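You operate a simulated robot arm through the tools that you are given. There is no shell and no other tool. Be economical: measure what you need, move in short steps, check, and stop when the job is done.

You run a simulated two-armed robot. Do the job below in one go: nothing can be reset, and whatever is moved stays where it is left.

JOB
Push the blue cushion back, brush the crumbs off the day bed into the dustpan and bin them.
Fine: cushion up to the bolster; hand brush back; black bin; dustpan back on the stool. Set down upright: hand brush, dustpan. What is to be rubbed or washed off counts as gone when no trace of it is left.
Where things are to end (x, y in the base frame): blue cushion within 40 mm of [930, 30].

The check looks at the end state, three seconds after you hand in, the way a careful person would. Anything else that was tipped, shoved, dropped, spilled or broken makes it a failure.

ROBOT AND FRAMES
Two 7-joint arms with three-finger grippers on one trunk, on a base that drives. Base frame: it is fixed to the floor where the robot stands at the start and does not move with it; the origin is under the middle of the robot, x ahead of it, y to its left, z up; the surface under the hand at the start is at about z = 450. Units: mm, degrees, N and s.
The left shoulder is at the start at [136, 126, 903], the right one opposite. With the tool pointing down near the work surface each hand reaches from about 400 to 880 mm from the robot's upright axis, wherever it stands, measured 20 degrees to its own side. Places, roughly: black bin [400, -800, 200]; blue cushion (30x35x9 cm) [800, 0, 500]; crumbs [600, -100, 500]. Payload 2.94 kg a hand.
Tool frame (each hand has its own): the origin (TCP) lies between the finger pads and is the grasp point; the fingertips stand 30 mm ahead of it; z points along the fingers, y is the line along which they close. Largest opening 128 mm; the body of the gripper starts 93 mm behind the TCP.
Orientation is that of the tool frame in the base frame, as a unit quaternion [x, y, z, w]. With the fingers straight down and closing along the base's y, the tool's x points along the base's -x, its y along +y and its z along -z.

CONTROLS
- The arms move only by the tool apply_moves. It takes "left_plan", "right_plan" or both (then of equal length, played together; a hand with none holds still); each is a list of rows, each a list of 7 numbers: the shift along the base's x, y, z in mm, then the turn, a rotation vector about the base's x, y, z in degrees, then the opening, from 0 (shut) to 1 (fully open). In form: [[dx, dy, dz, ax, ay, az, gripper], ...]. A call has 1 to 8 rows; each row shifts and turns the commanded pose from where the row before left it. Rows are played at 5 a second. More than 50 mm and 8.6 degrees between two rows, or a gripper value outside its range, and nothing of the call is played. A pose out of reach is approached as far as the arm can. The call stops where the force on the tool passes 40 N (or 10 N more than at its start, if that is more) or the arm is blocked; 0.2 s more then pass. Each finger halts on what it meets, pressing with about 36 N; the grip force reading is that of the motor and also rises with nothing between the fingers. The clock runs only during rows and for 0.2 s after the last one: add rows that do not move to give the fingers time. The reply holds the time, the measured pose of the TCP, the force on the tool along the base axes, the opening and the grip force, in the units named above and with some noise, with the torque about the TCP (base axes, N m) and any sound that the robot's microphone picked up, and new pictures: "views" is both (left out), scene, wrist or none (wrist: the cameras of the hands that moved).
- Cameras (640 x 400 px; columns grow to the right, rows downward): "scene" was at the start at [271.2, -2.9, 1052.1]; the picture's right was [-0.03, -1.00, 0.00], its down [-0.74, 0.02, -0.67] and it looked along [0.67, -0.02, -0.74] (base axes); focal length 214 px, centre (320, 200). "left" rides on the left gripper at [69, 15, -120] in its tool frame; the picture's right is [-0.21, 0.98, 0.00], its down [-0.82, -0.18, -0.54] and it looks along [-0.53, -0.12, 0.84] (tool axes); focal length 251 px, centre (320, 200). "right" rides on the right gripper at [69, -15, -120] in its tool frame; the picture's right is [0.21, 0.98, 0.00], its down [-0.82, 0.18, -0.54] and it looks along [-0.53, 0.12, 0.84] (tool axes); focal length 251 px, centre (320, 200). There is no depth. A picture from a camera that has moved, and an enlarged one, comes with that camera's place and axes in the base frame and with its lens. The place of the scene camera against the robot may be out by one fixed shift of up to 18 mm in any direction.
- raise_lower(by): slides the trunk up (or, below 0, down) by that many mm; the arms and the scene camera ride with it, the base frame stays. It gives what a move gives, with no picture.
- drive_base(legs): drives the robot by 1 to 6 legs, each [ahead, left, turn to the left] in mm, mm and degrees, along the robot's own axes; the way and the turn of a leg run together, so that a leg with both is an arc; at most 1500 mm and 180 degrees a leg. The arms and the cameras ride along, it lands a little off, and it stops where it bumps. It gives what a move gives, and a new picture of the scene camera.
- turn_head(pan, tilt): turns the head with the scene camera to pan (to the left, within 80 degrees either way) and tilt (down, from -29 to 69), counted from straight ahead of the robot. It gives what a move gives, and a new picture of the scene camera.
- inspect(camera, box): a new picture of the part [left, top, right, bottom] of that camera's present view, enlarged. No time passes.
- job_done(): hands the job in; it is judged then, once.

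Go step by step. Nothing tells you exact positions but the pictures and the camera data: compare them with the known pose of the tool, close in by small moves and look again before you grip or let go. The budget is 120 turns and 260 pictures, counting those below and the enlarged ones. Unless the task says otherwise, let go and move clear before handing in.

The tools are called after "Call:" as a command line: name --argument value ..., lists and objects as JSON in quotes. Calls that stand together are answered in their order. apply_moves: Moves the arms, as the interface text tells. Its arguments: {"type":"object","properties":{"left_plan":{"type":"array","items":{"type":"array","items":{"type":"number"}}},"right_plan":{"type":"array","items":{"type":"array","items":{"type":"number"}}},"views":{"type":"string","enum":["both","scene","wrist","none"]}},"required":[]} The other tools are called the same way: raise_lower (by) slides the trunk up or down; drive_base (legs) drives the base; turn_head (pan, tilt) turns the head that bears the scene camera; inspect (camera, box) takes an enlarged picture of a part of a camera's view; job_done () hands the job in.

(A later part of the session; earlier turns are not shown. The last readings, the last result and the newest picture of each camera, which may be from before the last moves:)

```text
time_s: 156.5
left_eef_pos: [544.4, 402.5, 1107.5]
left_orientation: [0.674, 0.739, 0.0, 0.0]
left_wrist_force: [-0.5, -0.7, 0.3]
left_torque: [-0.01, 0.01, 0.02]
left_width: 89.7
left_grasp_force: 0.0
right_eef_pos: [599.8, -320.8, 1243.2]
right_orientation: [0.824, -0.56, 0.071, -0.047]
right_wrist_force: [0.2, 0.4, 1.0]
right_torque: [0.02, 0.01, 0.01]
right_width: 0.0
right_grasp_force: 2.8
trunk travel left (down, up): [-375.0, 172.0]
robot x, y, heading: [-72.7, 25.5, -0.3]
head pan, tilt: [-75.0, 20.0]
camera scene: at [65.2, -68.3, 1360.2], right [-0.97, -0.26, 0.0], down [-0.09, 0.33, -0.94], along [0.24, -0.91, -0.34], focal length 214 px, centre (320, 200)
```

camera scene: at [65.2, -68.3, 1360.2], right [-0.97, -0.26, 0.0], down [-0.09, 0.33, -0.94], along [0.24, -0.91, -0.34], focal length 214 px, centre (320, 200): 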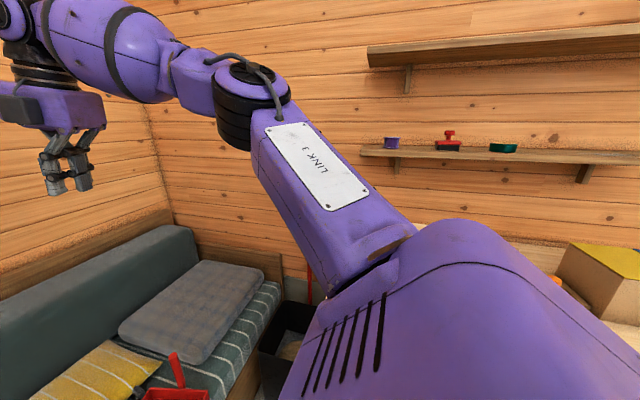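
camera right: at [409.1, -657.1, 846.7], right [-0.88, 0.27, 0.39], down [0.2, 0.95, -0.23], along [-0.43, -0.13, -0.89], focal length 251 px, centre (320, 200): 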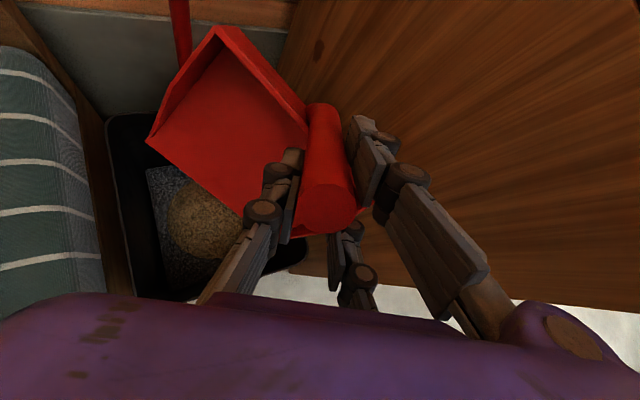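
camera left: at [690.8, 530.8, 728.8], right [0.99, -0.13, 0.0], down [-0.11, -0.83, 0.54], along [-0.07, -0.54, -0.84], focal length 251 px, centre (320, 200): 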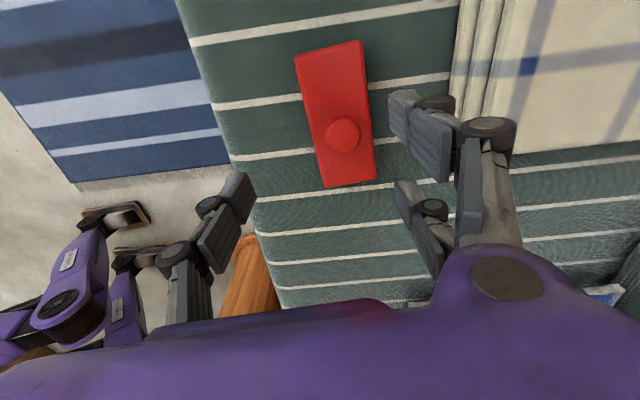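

All shelf items stand as before, and the pan lies upright on the mattress, its post near [655, -420]. I turn the head forward, lower the trunk again and straighten the right hand.

Call:
turn_head --pan 5 --tilt 50

Call:
raise_lower --by -250

Call:
apply_moves --right_plan '[[0, -10, 0, 0, 5, 0, 0.5], [0, -10, 0, 0, 4.8, 0, 0.8], [0, 0, 0, 0, 0, -8.4, 0.8], [0, 0, 0, 0, 0, -8.4, 0.8], [0, 0, 0, 0, 0, -8.4, 0.8], [0, 0, 0, 0, 0, -8.4, 0.8], [0, 0, 0, 0, 0, -8.4, 0.8], [0, 0, 0, 0, 0, 0, 0.8]]' --views "both"

```text
time_s: 158.0
left_eef_pos: [544.5, 404.3, 1108.0]
left_orientation: [0.675, 0.738, 0.001, 0.001]
left_wrist_force: [-0.1, 0.3, -0.9]
left_torque: [-0.01, 0.0, -0.02]
left_width: 89.6
left_grasp_force: 0.2
right_eef_pos: [600.1, -321.2, 1242.8]
right_orientation: [0.825, -0.559, 0.071, -0.045]
right_wrist_force: [0.0, -0.7, 0.5]
right_torque: [0.04, -0.02, 0.01]
right_width: 0.1
right_grasp_force: 3.5
trunk travel left (down, up): [-375.0, 172.0]
robot x, y, heading: [-71.8, 25.3, -0.1]
head pan, tilt: [5.0, 50.0]
camera scene: at [116.8, -21.1, 1333.3], right [-0.49, -0.87, 0.0], down [-0.52, 0.3, -0.8], along [0.7, -0.39, -0.6], focal length 214 px, centre (320, 200)
```

scene: 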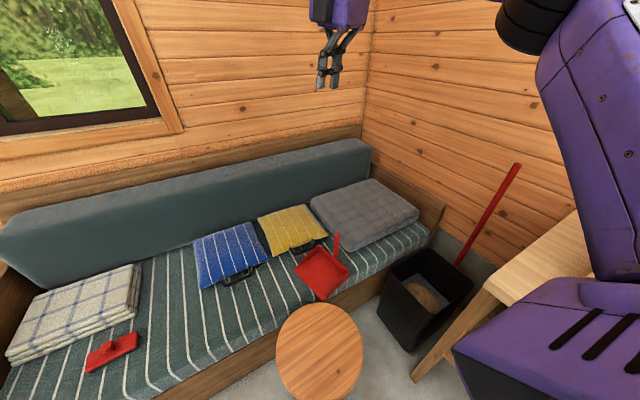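

```text
time_s: 160.6
left_eef_pos: [545.4, 402.6, 858.3]
left_orientation: [0.674, 0.738, 0.0, 0.001]
left_wrist_force: [0.1, -0.3, 0.3]
left_torque: [-0.02, -0.02, 0.02]
left_width: 89.5
left_grasp_force: 0.0
right_eef_pos: [600.0, -321.6, 993.8]
right_orientation: [0.825, -0.558, 0.072, -0.046]
right_wrist_force: [0.3, 0.7, -0.5]
right_torque: [0.03, -0.03, -0.04]
right_width: 0.0
right_grasp_force: 3.0
trunk travel left (down, up): [-125.0, 422.0]
robot x, y, heading: [-69.3, 22.5, -0.3]
head pan, tilt: [5.0, 50.0]
```

```text
time_s: 162.4
left_eef_pos: [544.5, 403.4, 856.5]
left_orientation: [0.674, 0.739, 0.0, 0.001]
left_wrist_force: [0.0, 0.4, 0.3]
left_torque: [-0.02, 0.01, -0.05]
left_width: 89.7
left_grasp_force: 0.0
right_eef_pos: [600.9, -340.7, 994.3]
right_orientation: [-0.571, 0.821, 0.0, -0.002]
right_wrist_force: [-0.5, 0.8, -0.1]
right_torque: [-0.02, -0.01, 0.01]
right_width: 102.2
right_grasp_force: 0.1
trunk travel left (down, up): [-125.0, 422.0]
robot x, y, heading: [-72.8, 20.1, 0.1]
head pan, tilt: [5.0, 50.0]
camera scene: at [196.1, 28.4, 1048.9], right [0.09, -1.0, 0.0], down [-0.76, -0.07, -0.64], along [0.64, 0.06, -0.77], focal length 214 px, centre (320, 200)
camera right: at [589.6, -410.8, 1115.7], right [-0.99, 0.14, 0.0], down [0.12, 0.83, 0.54], along [0.07, 0.53, -0.84], focal length 251 px, centre (320, 200)
```

scene: 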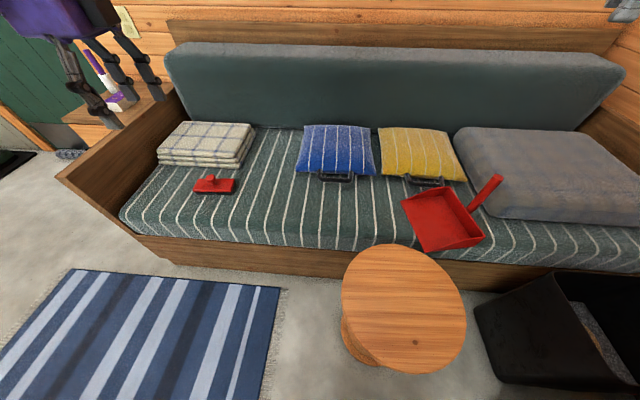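
right: 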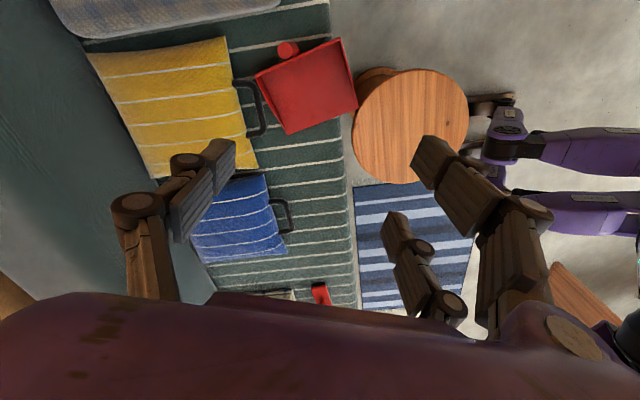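

The pan is upright on the mattress with its post at about [640, -408]. I move the right hand over it, turning to a yaw that will let me set it on the stool with the lip toward me.

Call:
apply_moves --right_plan '[[8, -9, -39, 0, 0, -8, 0.8], [9, -10, -39, 0, 0, -8, 0.8], [9, -10, -39, 0, 0, -8, 0.8], [9, -10, -39, 0, 0, -8, 0.8], [9, -10, -39, 0, 0, -8, 0.8], [9, -10, -39, 0, 0, -8, 0.8], [0, 0, -30, 0, 0, 0, 0.8], [0, 0, 0, 0, 0, 0, 0.8]]' --views "wrist"

```text
time_s: 164.2
left_eef_pos: [545.3, 403.5, 858.2]
left_orientation: [0.674, 0.739, 0.0, 0.001]
left_wrist_force: [-0.9, -0.3, 0.1]
left_torque: [0.01, -0.02, 0.0]
left_width: 89.4
left_grasp_force: 0.1
right_eef_pos: [653.4, -399.1, 731.0]
right_orientation: [-0.189, 0.982, 0.0, -0.002]
right_wrist_force: [-0.3, -0.1, 0.2]
right_torque: [-0.02, 0.05, -0.01]
right_width: 102.4
right_grasp_force: 0.0
trunk travel left (down, up): [-125.0, 422.0]
robot x, y, heading: [-73.4, 22.9, 0.0]
head pan, tilt: [5.0, 50.0]
camera right: at [594.7, -437.8, 852.6], right [-0.56, 0.83, 0.0], down [0.7, 0.47, 0.54], along [0.45, 0.3, -0.84], focal length 251 px, centre (320, 200)
```

right: 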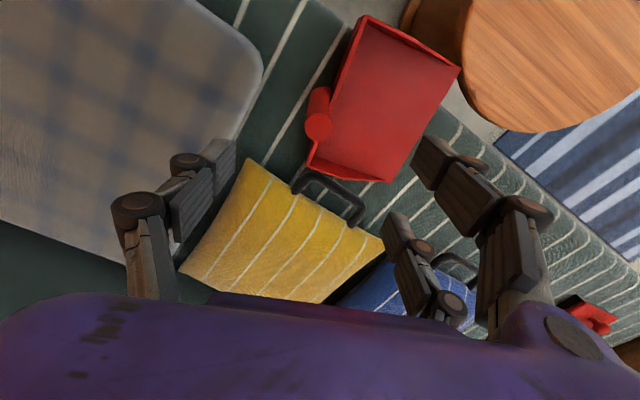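

The post is at [647, -406]. I offset so it lies between the thumb and one finger, narrow the opening to stay clear of the grey pillow, and go down.

Call:
apply_moves --right_plan '[[8, -1, -25, 0, 0, 0, 0.45], [0, 0, -30, 0, 0, 0, 0.45], [0, 0, -15, 0, 0, 0, 0.45], [0, 0, 0, 0, 0, 0, 0.45]]' --views "wrist"

```text
time_s: 165.2
left_eef_pos: [544.5, 403.6, 857.2]
left_orientation: [0.674, 0.739, 0.0, 0.001]
left_wrist_force: [0.6, -0.3, 0.8]
left_torque: [0.02, -0.02, 0.01]
left_width: 89.5
left_grasp_force: 0.0
right_eef_pos: [661.7, -400.9, 660.7]
right_orientation: [-0.189, 0.982, 0.0, -0.001]
right_wrist_force: [0.3, 0.4, 0.1]
right_torque: [0.02, 0.02, 0.0]
right_width: 57.4
right_grasp_force: 0.1
trunk travel left (down, up): [-125.0, 422.0]
robot x, y, heading: [-71.1, 24.5, 0.1]
head pan, tilt: [5.0, 50.0]
camera right: at [602.6, -440.0, 781.5], right [-0.56, 0.83, 0.0], down [0.7, 0.47, 0.54], along [0.45, 0.3, -0.84], focal length 251 px, centre (320, 200)
```

right: 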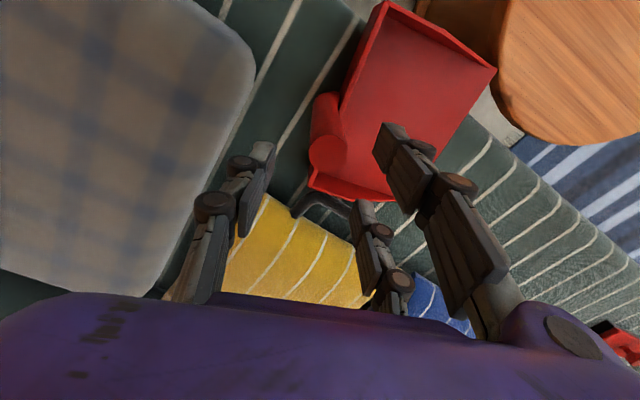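

The offset is right (about 15 mm). I go down to z = 601 and close.

Call:
apply_moves --right_plan '[[0, 0, -30, 0, 0, 0, 0.45], [0, 0, -29, 0, 0, 0, 0.45], [0, 0, 0, 0, 0, 0, 0.25], [0, 0, 0, 0, 0, 0, 0.1], [0, 0, 0, 0, 0, 0, 0.1]]' --views "wrist"

```text
time_s: 166.4
left_eef_pos: [544.4, 402.9, 856.7]
left_orientation: [0.674, 0.739, 0.001, 0.001]
left_wrist_force: [0.3, 1.1, -0.4]
left_torque: [0.02, 0.02, 0.02]
left_width: 89.5
left_grasp_force: 0.0
right_eef_pos: [658.9, -400.5, 601.3]
right_orientation: [-0.188, 0.982, 0.001, -0.002]
right_wrist_force: [-0.7, -0.1, 1.7]
right_torque: [0.21, 0.3, 0.15]
right_width: 21.2
right_grasp_force: 35.6
trunk travel left (down, up): [-125.0, 422.0]
robot x, y, heading: [-73.3, 23.1, 0.0]
head pan, tilt: [5.0, 50.0]
camera right: at [600.6, -441.2, 723.3], right [-0.56, 0.83, 0.0], down [0.7, 0.47, 0.54], along [0.44, 0.3, -0.84], focal length 251 px, centre (320, 200)
```

right: 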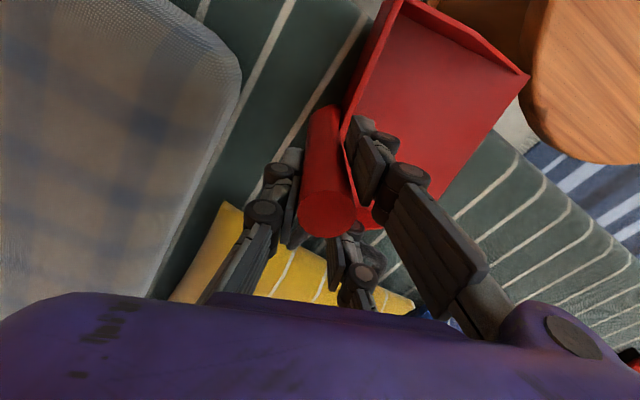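

Gripped (21.2 mm). I lift straight up, then carry it to the stool, turning it 74° so the lip faces me.

Call:
apply_moves --right_plan '[[0, 0, 15, 0, 0, 0, 0], [0, 0, 30, 0, 0, 0, 0], [0, 0, 40, 0, 0, 0, 0], [-10, 10, 40, 0, 0, 3, 0], [-25, 26, 15, 0, 0, 8, 0], [-26, 27, 0, 0, 0, 8, 0], [-26, 27, 0, 0, 0, 8, 0], [0, 0, 0, 0, 0, 0, 0]]' --views "none"

Call:
apply_moves --right_plan '[[-26, 27, 0, 0, 0, 8, 0], [-26, 27, 0, 0, 0, 8, 0], [-26, 27, 0, 0, 0, 8, 0], [-26, 27, 0, 0, 0, 8, 0], [-26, 27, 0, 0, 0, 8, 0], [-26, 25, 0, 0, 0, 7, 0], [0, 0, 0, 0, 0, 0, 0]]' --views "both"

```text
time_s: 168.2
left_eef_pos: [544.0, 403.7, 857.3]
left_orientation: [0.675, 0.738, 0.0, 0.0]
left_wrist_force: [-0.1, -0.7, -0.5]
left_torque: [0.02, 0.02, 0.02]
left_width: 89.6
left_grasp_force: 0.0
right_eef_pos: [572.3, -309.1, 741.1]
right_orientation: [-0.413, 0.911, 0.0, -0.001]
right_wrist_force: [0.1, -0.2, -1.8]
right_torque: [-0.09, -0.08, -0.04]
right_width: 19.1
right_grasp_force: 36.1
trunk travel left (down, up): [-125.0, 422.0]
robot x, y, heading: [-71.0, 23.4, 0.1]
head pan, tilt: [5.0, 50.0]
```

```text
time_s: 169.8
left_eef_pos: [545.7, 403.0, 857.7]
left_orientation: [0.674, 0.738, 0.001, 0.0]
left_wrist_force: [0.9, 0.1, 0.1]
left_torque: [-0.01, -0.01, 0.0]
left_width: 89.4
left_grasp_force: 0.1
right_eef_pos: [418.8, -150.1, 740.9]
right_orientation: [0.742, -0.67, 0.0, 0.002]
right_wrist_force: [-0.3, 0.5, 0.0]
right_torque: [0.0, -0.04, -0.01]
right_width: 0.0
right_grasp_force: 3.2
trunk travel left (down, up): [-125.0, 422.0]
robot x, y, heading: [-74.2, 23.6, -0.1]
head pan, tilt: [5.0, 50.0]
camera scene: at [196.2, 28.2, 1048.9], right [0.09, -1.0, 0.0], down [-0.76, -0.07, -0.64], along [0.64, 0.06, -0.77], focal length 214 px, centre (320, 200)
camera right: at [439.7, -216.2, 862.8], right [-0.95, -0.31, 0.0], down [-0.26, 0.8, 0.54], along [-0.17, 0.51, -0.84], focal length 251 px, centre (320, 200)
```

scene: 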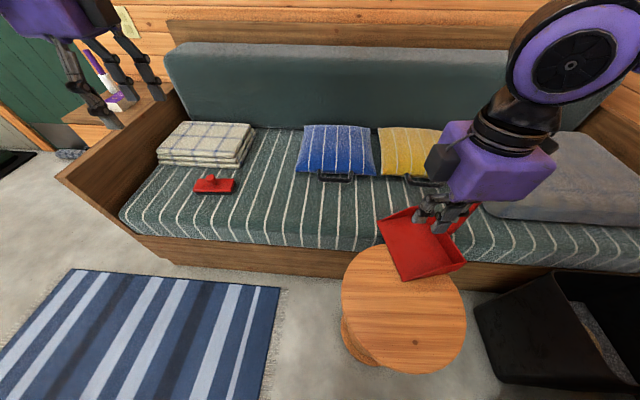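
right: 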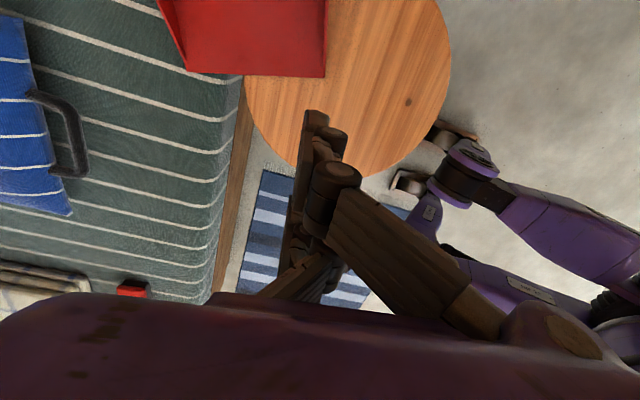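

The post slipped out again, and the pan dropped onto the stool's far edge, bridging to the mattress, still upright. Rather than lift it again, I may be able to slide it fully onto the stool. I look closely.

Call:
inspect --camera "scene" --box '[330, 180, 500, 310]'

Call:
apply_moves --right_plan '[[10, -40, 10, 0, 0, 0, 0.3], [10, -40, 0, 0, 0, 0, 0.3], [0, -40, 0, 0, 0, 0, 0.3], [0, 0, 0, 0, 0, 0, 0.3]]' --views "both"

```text
3.08 times, centred on (415, 245) of scene
camera zoom: at [196.2, 28.2, 1048.9], right [0.09, -1.0, 0.0], down [-0.76, -0.07, -0.64], along [0.64, 0.06, -0.77], focal length 660 px, centre (28, 62)
```

zoom: 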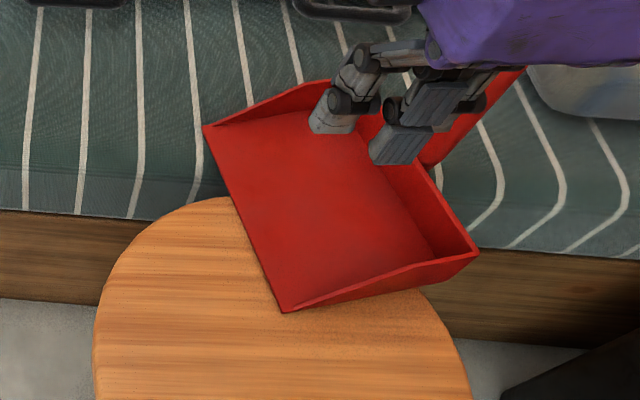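

```text
time_s: 170.8
left_eef_pos: [545.3, 403.9, 857.1]
left_orientation: [0.674, 0.739, -0.001, 0.0]
left_wrist_force: [0.3, 0.0, -0.5]
left_torque: [0.02, -0.01, 0.02]
left_width: 89.5
left_grasp_force: 0.0
right_eef_pos: [434.6, -270.1, 752.3]
right_orientation: [0.742, -0.67, 0.001, 0.002]
right_wrist_force: [-0.7, -0.8, 0.6]
right_torque: [-0.02, -0.02, 0.0]
right_width: 38.4
right_grasp_force: 0.1
trunk travel left (down, up): [-125.0, 422.0]
robot x, y, heading: [-72.1, 20.3, -0.0]
head pan, tilt: [5.0, 50.0]
camera scene: at [196.2, 29.0, 1048.9], right [0.09, -1.0, 0.0], down [-0.76, -0.07, -0.64], along [0.64, 0.06, -0.77], focal length 214 px, centre (320, 200)
camera right: at [456.2, -337.2, 873.7], right [-0.95, -0.31, 0.0], down [-0.26, 0.8, 0.54], along [-0.17, 0.51, -0.84], focal length 251 px, centre (320, 200)
```

scene: 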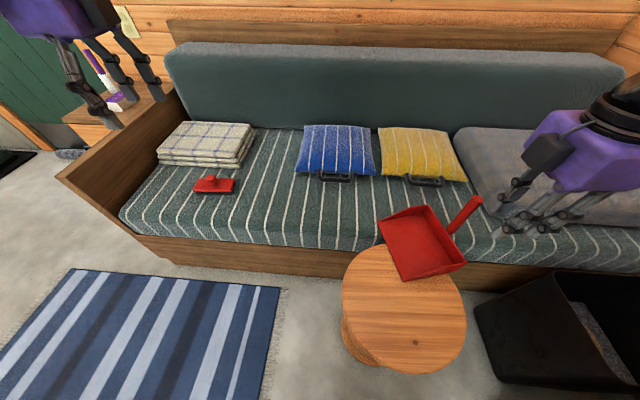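
right: 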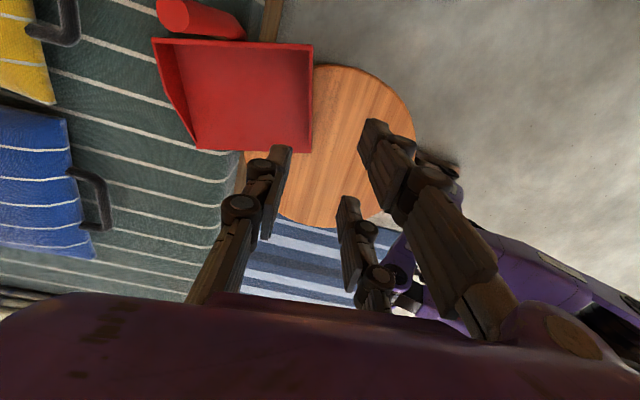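

The pan lies level and upright across the stool edge and the mattress edge. I regrip the post with a better offset, since the grip width tells how well it is centred (widest is best), and will carry it just 150 mm onto the stool. First I move over the post.

Call:
apply_moves --right_plan '[[42, -10, -15, 0, 0, 0, 0.6], [42, -11, -15, 0, 0, 0, 0.6], [41, -11, -15, 0, 0, 0, 0.6], [0, 0, -10, 0, 0, 0, 0.6], [0, 0, 0, 0, 0, 0, 0.6]]' --views "wrist"

```text
time_s: 172.0
left_eef_pos: [545.1, 402.0, 858.0]
left_orientation: [0.674, 0.738, 0.0, 0.0]
left_wrist_force: [0.0, -0.1, -0.6]
left_torque: [0.02, 0.02, 0.03]
left_width: 89.4
left_grasp_force: 0.0
right_eef_pos: [563.1, -305.2, 695.2]
right_orientation: [0.743, -0.67, 0.001, 0.001]
right_wrist_force: [-0.6, 0.1, -0.4]
right_torque: [0.0, 0.0, 0.0]
right_width: 76.8
right_grasp_force: 0.1
trunk travel left (down, up): [-125.0, 422.0]
robot x, y, heading: [-75.2, 19.5, 0.1]
head pan, tilt: [5.0, 50.0]
camera right: at [583.9, -371.5, 816.3], right [-0.95, -0.31, 0.0], down [-0.26, 0.8, 0.54], along [-0.17, 0.51, -0.84], focal length 251 px, centre (320, 200)
```

right: 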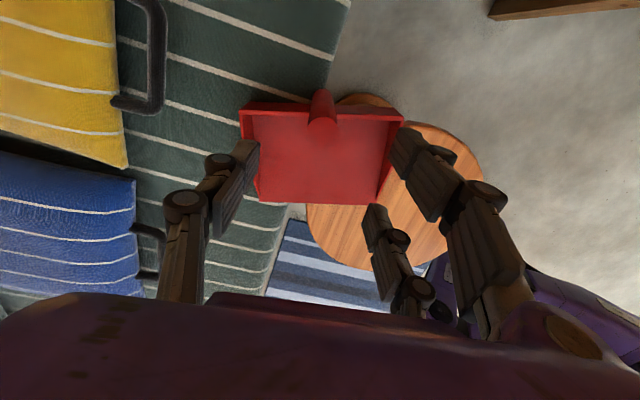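

The offset measures about 20 mm. I shift 4 mm, go down and close.

Call:
apply_moves --right_plan '[[4, 0, -32, 0, 0, 0, 0.6], [0, 0, -32, 0, 0, 0, 0.6], [0, 0, -28, 0, 0, 0, 0.6], [0, 0, 0, 0, 0, 0, 0.3], [0, 0, 0, 0, 0, 0, 0.1], [0, 0, 0, 0, 0, 0, 0.1]]' --views "none"

```text
time_s: 173.4
left_eef_pos: [544.5, 403.6, 857.7]
left_orientation: [0.675, 0.738, 0.001, 0.001]
left_wrist_force: [0.3, -0.3, 0.1]
left_torque: [-0.03, 0.02, -0.01]
left_width: 89.5
left_grasp_force: 0.0
right_eef_pos: [565.2, -303.0, 600.6]
right_orientation: [0.741, -0.671, 0.0, 0.003]
right_wrist_force: [-0.1, 0.6, -0.9]
right_torque: [0.07, 0.02, -0.02]
right_width: 21.9
right_grasp_force: 35.7
trunk travel left (down, up): [-125.0, 422.0]
robot x, y, heading: [-75.3, 22.6, 0.0]
head pan, tilt: [5.0, 50.0]
```

Width is 21.9 mm. I test a 3 mm smaller offset to find the widest, most stable hold.

Call:
apply_moves --right_plan '[[0, 0, 0, 0, 0, 0, 0.3], [0, -3, 0, 0, 0, 0, 0.3], [0, 0, 0, 0, 0, 0, 0.1], [0, 0, 0, 0, 0, 0, 0.1]]' --views "none"

```text
time_s: 174.4
left_eef_pos: [544.4, 401.6, 857.2]
left_orientation: [0.674, 0.739, 0.0, 0.0]
left_wrist_force: [0.7, 0.0, -0.2]
left_torque: [0.06, -0.03, 0.01]
left_width: 89.5
left_grasp_force: 0.1
right_eef_pos: [566.3, -306.0, 602.0]
right_orientation: [0.741, -0.671, 0.0, 0.001]
right_wrist_force: [0.2, -0.6, 1.3]
right_torque: [-0.1, 0.1, 0.06]
right_width: 21.3
right_grasp_force: 35.6
trunk travel left (down, up): [-125.0, 422.0]
robot x, y, heading: [-71.2, 20.9, -0.1]
head pan, tilt: [5.0, 50.0]
```

Narrower, so I go the other way, 6 mm.

Call:
apply_moves --right_plan '[[0, 0, 0, 0, 0, 0, 0.3], [0, 6, 0, 0, 0, 0, 0.3], [0, 0, 0, 0, 0, 0, 0.1], [0, 0, 0, 0, 0, 0, 0.1]]' --views "none"

```text
time_s: 175.4
left_eef_pos: [545.1, 403.4, 857.1]
left_orientation: [0.674, 0.738, 0.001, 0.001]
left_wrist_force: [-0.2, -0.7, -0.6]
left_torque: [-0.02, 0.0, -0.01]
left_width: 89.6
left_grasp_force: 0.1
right_eef_pos: [565.3, -298.9, 602.5]
right_orientation: [0.741, -0.671, 0.001, 0.001]
right_wrist_force: [1.3, 0.6, 0.9]
right_torque: [0.02, 0.07, 0.02]
right_width: 0.0
right_grasp_force: 0.1
trunk travel left (down, up): [-125.0, 422.0]
robot x, y, heading: [-75.6, 22.7, 0.0]
head pan, tilt: [5.0, 50.0]
```

That was too far and the post slipped out. I open and look.

Call:
apply_moves --right_plan '[[0, 4, 30, 0, 0, 0, 0], [0, 4, 40, 0, 0, 0, 0], [0, 0, 25, 0, 0, 0, 0.6], [0, 0, 0, 0, 0, 0, 0.6], [0, 0, 0, 0, 0, 0, 0.6]]' --views "both"

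```text
time_s: 176.6
left_eef_pos: [545.1, 403.1, 858.8]
left_orientation: [0.675, 0.738, 0.001, 0.001]
left_wrist_force: [-0.2, -0.1, 0.4]
left_torque: [0.02, 0.01, 0.0]
left_width: 89.6
left_grasp_force: 0.1
right_eef_pos: [565.5, -294.0, 698.8]
right_orientation: [0.741, -0.672, 0.001, 0.002]
right_wrist_force: [1.0, 0.3, -0.4]
right_torque: [0.04, -0.02, -0.04]
right_width: 76.7
right_grasp_force: 0.1
trunk travel left (down, up): [-125.0, 422.0]
robot x, y, heading: [-71.9, 23.9, 0.0]
head pan, tilt: [5.0, 50.0]
camera scene: at [196.0, 28.4, 1048.9], right [0.09, -1.0, 0.0], down [-0.76, -0.07, -0.64], along [0.64, 0.06, -0.77], focal length 214 px, centre (320, 200)
camera right: at [586.4, -360.7, 821.1], right [-0.95, -0.31, 0.0], down [-0.26, 0.8, 0.54], along [-0.17, 0.51, -0.84], focal length 251 px, centre (320, 200)
```

scene: 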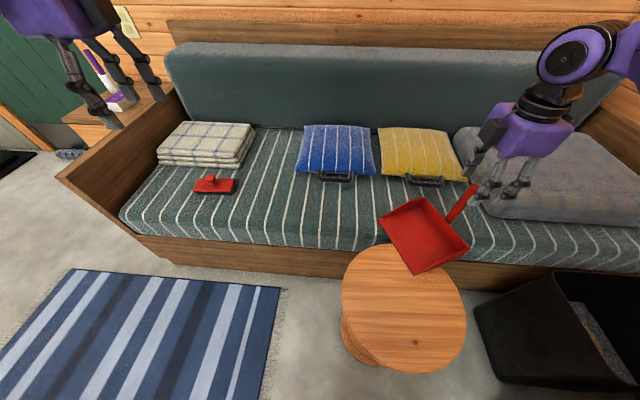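
right: 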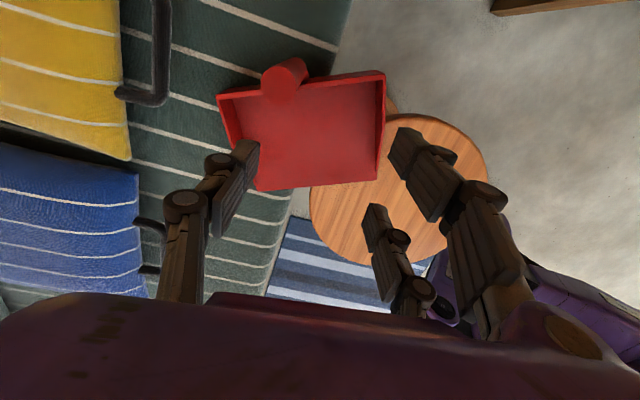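

The post moved to about [603, -328]. I recentre with a 20 mm offset (which gave 21.9 mm), go down and close.

Call:
apply_moves --right_plan '[[18, -7, 0, 0, 0, 0, 0.6], [17, -7, 0, 0, 0, 0, 0.6], [0, 0, 0, 0, 0, 0, 0.6]]' --views "wrist"

```text
time_s: 177.4
left_eef_pos: [544.4, 401.2, 857.7]
left_orientation: [0.674, 0.739, 0.001, 0.0]
left_wrist_force: [-0.2, -1.1, -0.6]
left_torque: [-0.02, -0.03, 0.0]
left_width: 89.4
left_grasp_force: 0.0
right_eef_pos: [598.9, -307.8, 699.3]
right_orientation: [0.741, -0.671, 0.0, 0.002]
right_wrist_force: [-0.2, -0.2, -0.4]
right_torque: [-0.01, 0.02, -0.01]
right_width: 76.9
right_grasp_force: 0.1
trunk travel left (down, up): [-125.0, 422.0]
robot x, y, heading: [-71.0, 21.7, -0.1]
head pan, tilt: [5.0, 50.0]
camera right: at [620.5, -374.1, 821.1], right [-0.95, -0.31, 0.0], down [-0.26, 0.8, 0.54], along [-0.17, 0.51, -0.84], focal length 251 px, centre (320, 200)
```

right: 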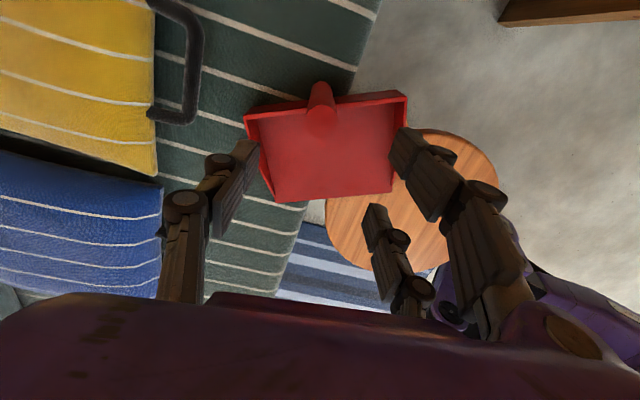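

Call:
apply_moves --right_plan '[[4, 0, -35, 0, 0, 0, 0.6], [0, 0, -35, 0, 0, 0, 0.6], [0, 0, -28, 0, 0, 0, 0.5], [0, 0, 0, 0, 0, 0, 0.25], [0, 0, 0, 0, 0, 0, 0.05], [0, 0, 0, 0, 0, 0, 0.05]]' --views "none"

```text
time_s: 178.8
left_eef_pos: [545.2, 402.8, 857.7]
left_orientation: [0.674, 0.738, 0.001, 0.001]
left_wrist_force: [0.3, -0.1, -0.1]
left_torque: [-0.03, 0.01, 0.02]
left_width: 89.2
left_grasp_force: 0.0
right_eef_pos: [605.0, -305.1, 601.3]
right_orientation: [0.741, -0.671, 0.0, 0.001]
right_wrist_force: [-0.9, -0.4, 0.3]
right_torque: [0.01, 0.0, 0.01]
right_width: 6.6
right_grasp_force: 0.0
trunk travel left (down, up): [-125.0, 422.0]
robot x, y, heading: [-72.0, 23.1, -0.1]
head pan, tilt: [5.0, 50.0]
```

The three-finger hold on this thin post is too fickle. Instead I'll slide the pan: with the fingers closed they make a 76 mm wide blade that can push the pan's far side wall straight toward the stool. I go up and look.

Call:
apply_moves --right_plan '[[0, 4, 35, 0, 0, 0, 0.05], [0, 4, 40, 0, 0, 0, 0.05], [0, 30, 25, 0, 0, 0, 0], [0, 0, 0, 0, 0, 0, 0]]' --views "both"

Call:
inspect --camera "scene" --box '[340, 140, 500, 290]'

```text
time_s: 179.8
left_eef_pos: [544.0, 402.6, 857.7]
left_orientation: [0.674, 0.738, 0.0, 0.001]
left_wrist_force: [0.2, -0.9, 0.0]
left_torque: [0.02, 0.01, 0.01]
left_width: 89.6
left_grasp_force: 0.0
right_eef_pos: [605.3, -268.8, 704.0]
right_orientation: [0.742, -0.67, 0.001, 0.002]
right_wrist_force: [0.2, -0.2, 0.3]
right_torque: [0.0, 0.0, 0.0]
right_width: 0.0
right_grasp_force: 3.0
trunk travel left (down, up): [-125.0, 422.0]
robot x, y, heading: [-73.9, 22.6, 0.0]
head pan, tilt: [5.0, 50.0]
camera scene: at [196.2, 28.0, 1048.8], right [0.09, -1.0, 0.0], down [-0.76, -0.07, -0.64], along [0.64, 0.06, -0.77], focal length 214 px, centre (320, 200)
camera right: at [625.7, -337.0, 824.2], right [-0.95, -0.31, 0.0], down [-0.26, 0.8, 0.54], along [-0.17, 0.51, -0.84], focal length 251 px, centre (320, 200)
```

scene: 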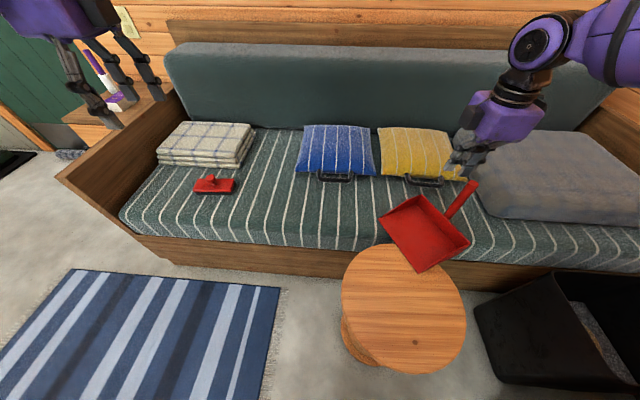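
right: 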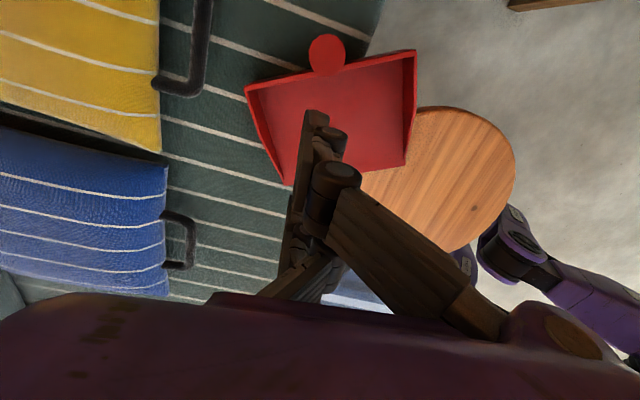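

```text
2.67 times, centred on (420, 215) of scene
camera zoom: at [196.2, 28.0, 1048.8], right [0.09, -1.0, 0.0], down [-0.76, -0.07, -0.64], along [0.64, 0.06, -0.77], focal length 572 px, centre (53, 160)
```

zoom: 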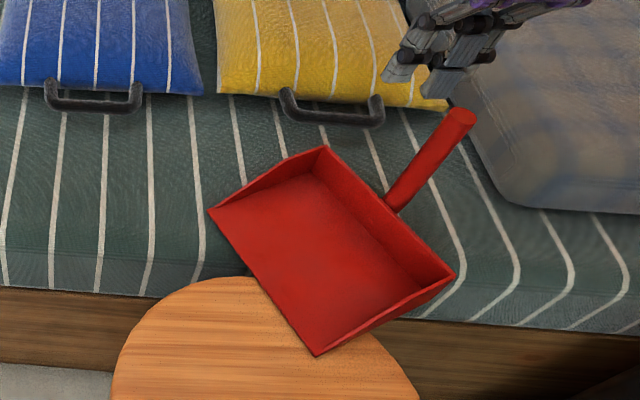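

The pan sits safely bridging stool and mattress. A better grip: tilt the hand about 43° around its closing axis so that the post crosses all three fingers. I turn the hand to yaw 28° and then pitch it, over the post at about [619, -334].

Call:
apply_moves --right_plan '[[0, -8, 8, 0, 0, -8.5, 0.3], [0, -8, 8, 0, 0, -8.5, 0.6], [2, -8, 8, 0, 0, -8.5, 0.6], [2, -8, 8, 0, 0, -8.5, 0.6], [2, -8, 8, 0, 0, -8.5, 0.6], [2, -8, 8, 0, 0, -8.5, 0.6], [3, -8, 0, 0, 0, -8.5, 0.6], [3, -9, 0, 0, 0, -8.5, 0.6]]' --views "none"

Call:
apply_moves --right_plan '[[0, 0, 0, 4.0, -7.5, 0, 0.6], [0, 0, 0, 4.0, -7.5, 0, 0.6], [0, 0, 0, 4.0, -7.5, 0, 0.6], [0, 0, 0, 4.0, -7.5, 0, 0.6], [0, 0, 0, 4.0, -7.5, 0, 0.6], [0, 0, 0, 0, 0, 0, 0.6]]' --views "both"

```text
time_s: 181.6
left_eef_pos: [544.1, 402.4, 857.3]
left_orientation: [0.674, 0.738, 0.0, 0.0]
left_wrist_force: [0.7, 1.0, -0.2]
left_torque: [0.01, 0.01, -0.01]
left_width: 89.8
left_grasp_force: 0.1
right_eef_pos: [620.3, -334.6, 748.4]
right_orientation: [-0.239, 0.971, 0.0, -0.002]
right_wrist_force: [-0.5, 0.3, 0.7]
right_torque: [0.03, 0.01, -0.05]
right_width: 76.6
right_grasp_force: 0.0
trunk travel left (down, up): [-125.0, 422.0]
robot x, y, heading: [-74.2, 23.0, -0.3]
head pan, tilt: [5.0, 50.0]
```

```text
time_s: 183.0
left_eef_pos: [544.3, 403.0, 857.1]
left_orientation: [0.674, 0.739, 0.0, 0.001]
left_wrist_force: [-0.1, -0.1, -0.1]
left_torque: [0.03, 0.03, -0.02]
left_width: 89.6
left_grasp_force: 0.1
right_eef_pos: [619.1, -331.6, 749.7]
right_orientation: [-0.224, 0.905, 0.089, 0.35]
right_wrist_force: [0.9, 0.9, -0.6]
right_torque: [-0.04, 0.03, 0.0]
right_width: 77.0
right_grasp_force: 0.2
trunk travel left (down, up): [-125.0, 422.0]
robot x, y, heading: [-72.3, 22.5, 0.1]
head pan, tilt: [5.0, 50.0]
camera scene: at [196.2, 28.8, 1048.9], right [0.09, -1.0, 0.0], down [-0.76, -0.07, -0.64], along [0.64, 0.06, -0.77], focal length 214 px, centre (320, 200)
camera right: at [509.4, -407.5, 792.6], right [-0.6, 0.79, -0.14], down [0.13, 0.27, 0.95], along [0.79, 0.55, -0.26], focal length 251 px, centre (320, 200)
```

scene: 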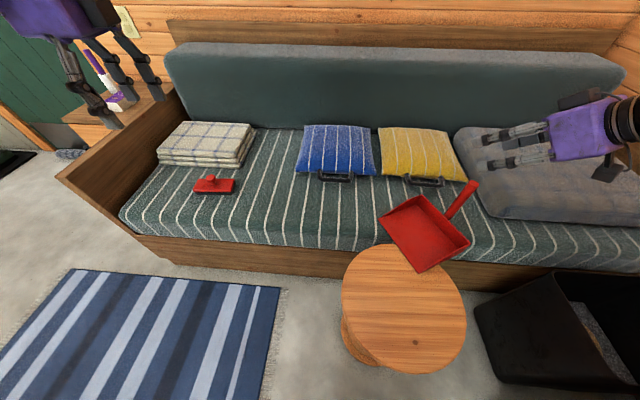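
right: 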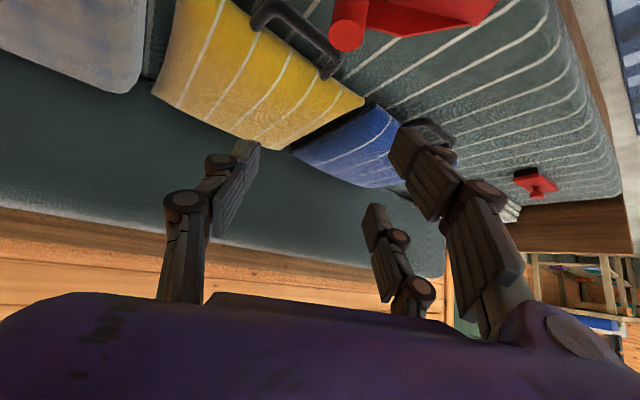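

The tilted hand is centred within 4 mm of the post. I descend over it and close.

Call:
apply_moves --right_plan '[[1, 3, -40, 0, 0, 0, 0.6], [0, 0, -40, 0, 0, 0, 0.6], [0, 0, -40, 0, 0, 0, 0.6], [0, 0, -24, 0, 0, 0, 0.6], [0, 0, 0, 0, 0, 0, 0.3], [0, 0, 0, 0, 0, 0, 0.1], [0, 0, 0, 0, 0, 0, 0.1]]' --views "both"

```text
time_s: 184.6
left_eef_pos: [541.7, 402.0, 858.0]
left_orientation: [0.675, 0.738, 0.0, 0.001]
left_wrist_force: [0.4, 0.2, -0.1]
left_torque: [0.03, 0.01, 0.01]
left_width: 89.4
left_grasp_force: 0.0
right_eef_pos: [619.6, -330.1, 605.7]
right_orientation: [-0.223, 0.905, 0.091, 0.351]
right_wrist_force: [-1.9, 2.1, 5.8]
right_torque: [0.82, 1.04, -0.08]
right_width: 23.7
right_grasp_force: 36.0
trunk travel left (down, up): [-125.0, 422.0]
robot x, y, heading: [-73.5, 21.0, 0.1]
head pan, tilt: [5.0, 50.0]
camera scene: at [195.6, 28.7, 1049.1], right [0.09, -1.0, 0.0], down [-0.76, -0.07, -0.64], along [0.64, 0.06, -0.77], focal length 214 px, centre (320, 200)
camera right: at [509.1, -405.7, 649.5], right [-0.6, 0.79, -0.14], down [0.13, 0.27, 0.95], along [0.79, 0.55, -0.26], focal length 251 px, centre (320, 200)
```

scene: 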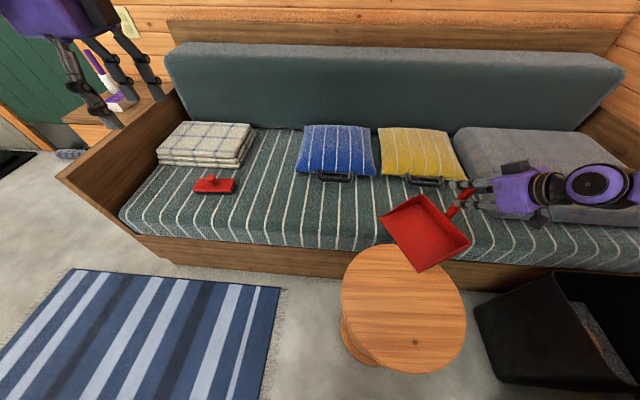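
right: 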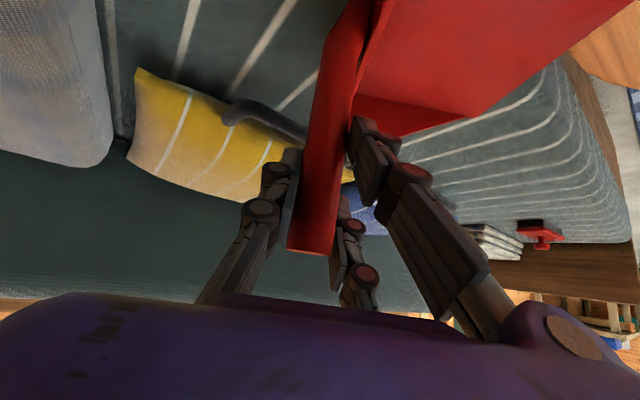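

The post is now held by all three fingers at its full diameter (23.7 mm). I lift 25 mm and carry it low over to the stool.

Call:
apply_moves --right_plan '[[0, 0, 10, 0, 0, 0, 0], [0, 0, 15, 0, 0, 0, 0], [-30, 11, 0, 0, 0, 0, 0], [-32, 12, 0, 0, 0, 0, 0], [-32, 12, 0, 0, 0, 0, 0], [-32, 12, 0, 0, 0, 0, 0], [-32, 12, 0, 0, 0, 0, 0], [0, 0, 0, 0, 0, 0, 0]]' --views "scene"

Call:
inspect --camera "scene" --box '[320, 190, 500, 390]'

```text
time_s: 186.3
left_eef_pos: [543.7, 409.7, 853.4]
left_orientation: [0.673, 0.74, -0.002, 0.002]
left_wrist_force: [0.2, -0.4, 0.2]
left_torque: [0.0, -0.03, -0.03]
left_width: 89.6
left_grasp_force: 0.1
right_eef_pos: [483.5, -247.9, 645.0]
right_orientation: [-0.31, 0.889, 0.048, 0.334]
right_wrist_force: [-0.3, 0.2, -2.5]
right_torque: [-0.05, -0.07, 0.0]
right_width: 22.7
right_grasp_force: 36.3
trunk travel left (down, up): [-125.0, 422.0]
robot x, y, heading: [-72.9, 20.8, 0.5]
head pan, tilt: [5.0, 50.0]
stopped in row 8 (right hand): the arm was blocked; the commanded pose is now the measured one
camera scene: at [197.0, 34.1, 1047.7], right [0.09, -1.0, 0.01], down [-0.76, -0.07, -0.64], along [0.64, 0.05, -0.77], focal length 214 px, centre (320, 200)
```

scene: 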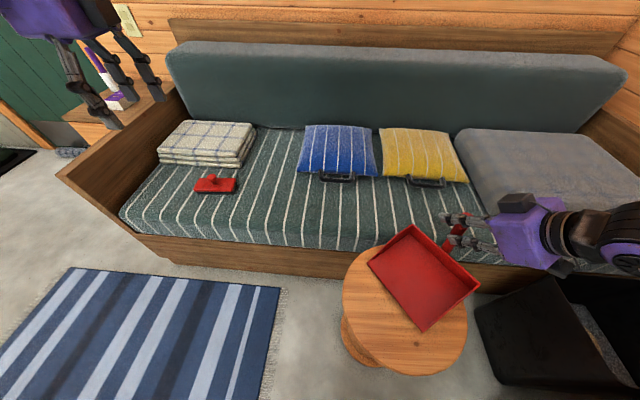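

```text
2.00 times, centred on (410, 290) of scene
camera zoom: at [197.0, 34.1, 1047.7], right [0.09, -1.0, 0.01], down [-0.76, -0.07, -0.64], along [0.64, 0.05, -0.77], focal length 429 px, centre (140, 20)
```

zoom: 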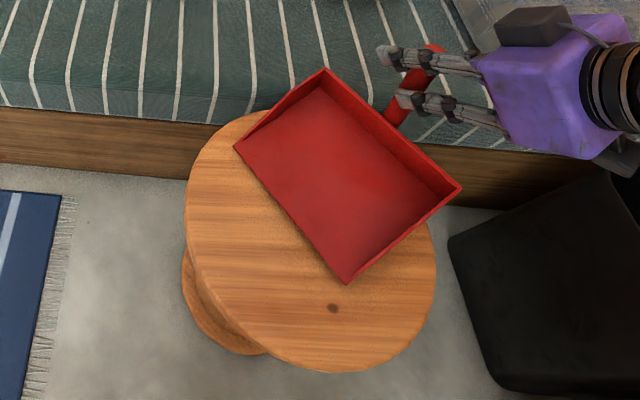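

The arm was blocked at the end, but the pan is now over the stool, about where it stood at the start (centre ≈ [402, -188]). I correct the 3° of tilt and lower it.

Call:
apply_moves --right_plan '[[0, 0, -8, 1.4, -2.8, 0, 0], [0, 0, -8, 0, 0, 0, 0], [0, 0, -7, 0, 0, 0, 0], [0, 0, -5, 0, 0, 0, 0], [0, 0, 0, 0, 0, 0, 0]]' --views "scene"

Call:
inspect --camera "scene" --box '[320, 190, 500, 390]'

```text
time_s: 187.5
left_eef_pos: [540.4, 406.5, 859.9]
left_orientation: [0.673, 0.74, -0.001, 0.006]
left_wrist_force: [1.0, 0.1, 0.6]
left_torque: [-0.01, -0.01, -0.02]
left_width: 89.4
left_grasp_force: 0.0
right_eef_pos: [487.7, -244.6, 634.2]
right_orientation: [-0.346, 0.868, 0.025, 0.355]
right_wrist_force: [2.8, -6.4, 17.3]
right_torque: [1.6, 0.3, -0.12]
right_width: 24.7
right_grasp_force: 36.0
trunk travel left (down, up): [-125.0, 422.0]
robot x, y, heading: [-67.9, 20.8, 0.1]
head pan, tilt: [5.0, 50.0]
camera scene: at [190.7, 33.6, 1051.4], right [0.09, -1.0, 0.01], down [-0.76, -0.07, -0.65], along [0.65, 0.05, -0.76], focal length 214 px, centre (320, 200)
```

scene: 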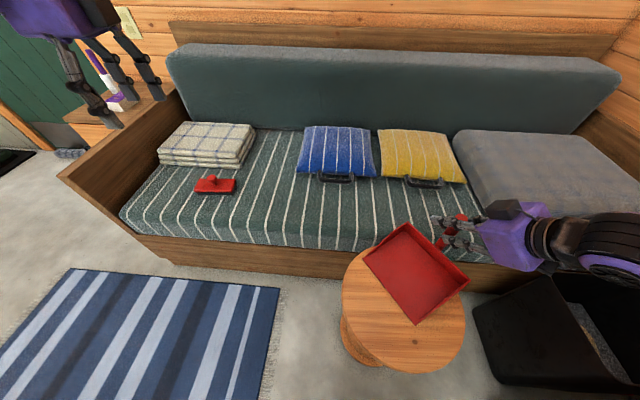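

```text
2.00 times, centred on (410, 290) of scene
camera zoom: at [190.7, 33.6, 1051.4], right [0.09, -1.0, 0.01], down [-0.76, -0.07, -0.65], along [0.65, 0.05, -0.76], focal length 429 px, centre (140, 20)
```

zoom: 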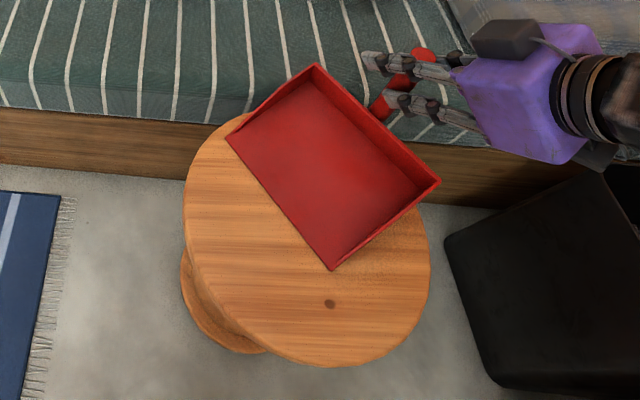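

The lip touches first because the pan has tilted about 11° about x in the blocked arm pose. I lift a little, rotate it level and lower again.

Call:
apply_moves --right_plan '[[0, 0, 12, 4, 1.7, 0, 0], [0, 0, 6, 4, 1.7, 0, 0], [0, 0, 0, 3.4, 1.5, 0, 0], [0, 0, 0, 0, 0, 0, 0]]' --views "none"

```text
time_s: 188.7
left_eef_pos: [535.0, 462.7, 846.7]
left_orientation: [0.667, 0.745, -0.011, 0.011]
left_wrist_force: [-1.5, 1.4, -0.1]
left_torque: [-0.02, -0.01, 0.02]
left_width: 89.6
left_grasp_force: 0.0
right_eef_pos: [484.4, -194.1, 642.2]
right_orientation: [-0.282, 0.883, 0.146, 0.346]
right_wrist_force: [0.6, -0.7, -1.6]
right_torque: [-0.07, -0.08, 0.05]
right_width: 23.1
right_grasp_force: 36.2
trunk travel left (down, up): [-125.0, 422.0]
robot x, y, heading: [-71.6, 46.0, 1.2]
head pan, tilt: [5.0, 50.0]
stopped in row 4 (right hand): the arm was blocked; the commanded pose is now the measured one
```

The base itself was nudged 25 mm left, so my elbow is against the bench. The pan is now nearly level over the stool. I lower straight down from here in small steps.

Call:
apply_moves --right_plan '[[0, 0, -8, -1.5, 0, 0, 0], [0, 0, -8, -1.5, 0, 0, 0], [0, 0, -7, 0, 0, 0, 0], [0, 0, -5, 0, 0, 0, 0], [0, 0, 0, 0, 0, 0, 0]]' --views "scene"

Call:
inspect --camera "scene" --box '[320, 190, 500, 390]'

```text
time_s: 190.1
left_eef_pos: [532.6, 463.2, 850.0]
left_orientation: [0.668, 0.744, -0.01, 0.015]
left_wrist_force: [0.6, -1.0, -0.2]
left_torque: [0.09, -0.02, 0.01]
left_width: 89.5
left_grasp_force: 0.1
right_eef_pos: [479.3, -195.9, 618.2]
right_orientation: [-0.298, 0.887, 0.114, 0.335]
right_wrist_force: [-0.2, -1.7, -2.9]
right_torque: [-0.04, -0.09, 0.09]
right_width: 23.2
right_grasp_force: 35.5
trunk travel left (down, up): [-125.0, 422.0]
robot x, y, heading: [-73.2, 43.9, 1.0]
head pan, tilt: [5.0, 50.0]
stopped in row 5 (right hand): the arm was blocked; the commanded pose is now the measured one
camera scene: at [187.7, 88.9, 1050.4], right [0.1, -0.99, 0.03], down [-0.76, -0.1, -0.65], along [0.65, 0.04, -0.76], focal length 214 px, centre (320, 200)
```

scene: 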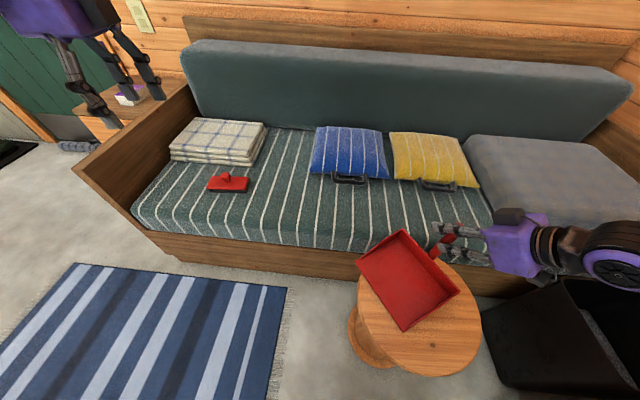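

```text
2.00 times, centred on (410, 290) of scene
camera zoom: at [187.7, 88.9, 1050.4], right [0.1, -0.99, 0.03], down [-0.76, -0.1, -0.65], along [0.65, 0.04, -0.76], focal length 429 px, centre (140, 20)
```

zoom: 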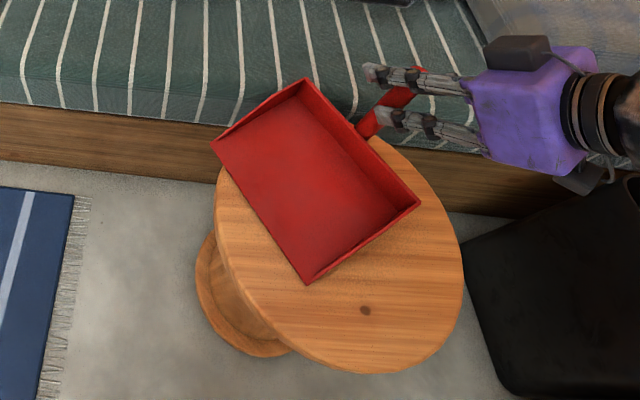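

My elbow's contact leans the robot slightly, so I should stop pressing. The pan is about 10 mm above the stool with its centre well over it. I lower a little and let go, then back the hand off.

Call:
apply_moves --right_plan '[[0, 0, -6, 0, 0, 0, 0], [0, 0, -4, 0, 0, 0, 0.2], [0, 0, 0, 0, 0, 0, 0.4], [0, 0, 0, 0, 0, 0, 0.6], [15, 0, 30, 0, 0, 0, 0.6], [20, 0, 40, 0, 0, 0, 0.6], [20, 0, 40, 0, 0, 0, 0.6], [0, 0, 0, 0, 0, 0, 0.6]]' --views "scene"

Call:
inspect --camera "scene" --box '[320, 190, 500, 390]'

```text
time_s: 191.9
left_eef_pos: [539.3, 431.5, 859.1]
left_orientation: [0.67, 0.743, 0.0, 0.004]
left_wrist_force: [-0.4, 0.5, 0.3]
left_torque: [0.03, 0.01, 0.05]
left_width: 89.6
left_grasp_force: 0.0
right_eef_pos: [539.2, -224.2, 712.7]
right_orientation: [-0.29, 0.886, 0.125, 0.34]
right_wrist_force: [-0.4, -0.5, 0.2]
right_torque: [0.01, 0.01, -0.04]
right_width: 77.0
right_grasp_force: 0.0
trunk travel left (down, up): [-125.0, 422.0]
robot x, y, heading: [-74.8, 35.3, 0.8]
head pan, tilt: [5.0, 50.0]
camera scene: at [193.4, 53.0, 1050.5], right [0.1, -0.99, 0.01], down [-0.76, -0.08, -0.65], along [0.64, 0.06, -0.76], focal length 214 px, centre (320, 200)
```

scene: 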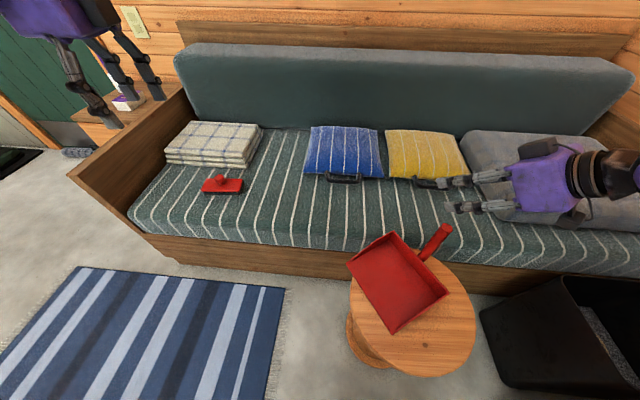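

```text
2.00 times, centred on (410, 290) of scene
camera zoom: at [193.4, 53.0, 1050.5], right [0.1, -0.99, 0.01], down [-0.76, -0.08, -0.65], along [0.64, 0.06, -0.76], focal length 429 px, centre (140, 20)
```

zoom: 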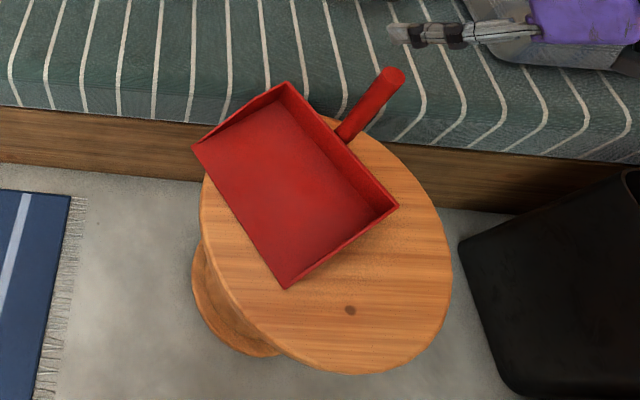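

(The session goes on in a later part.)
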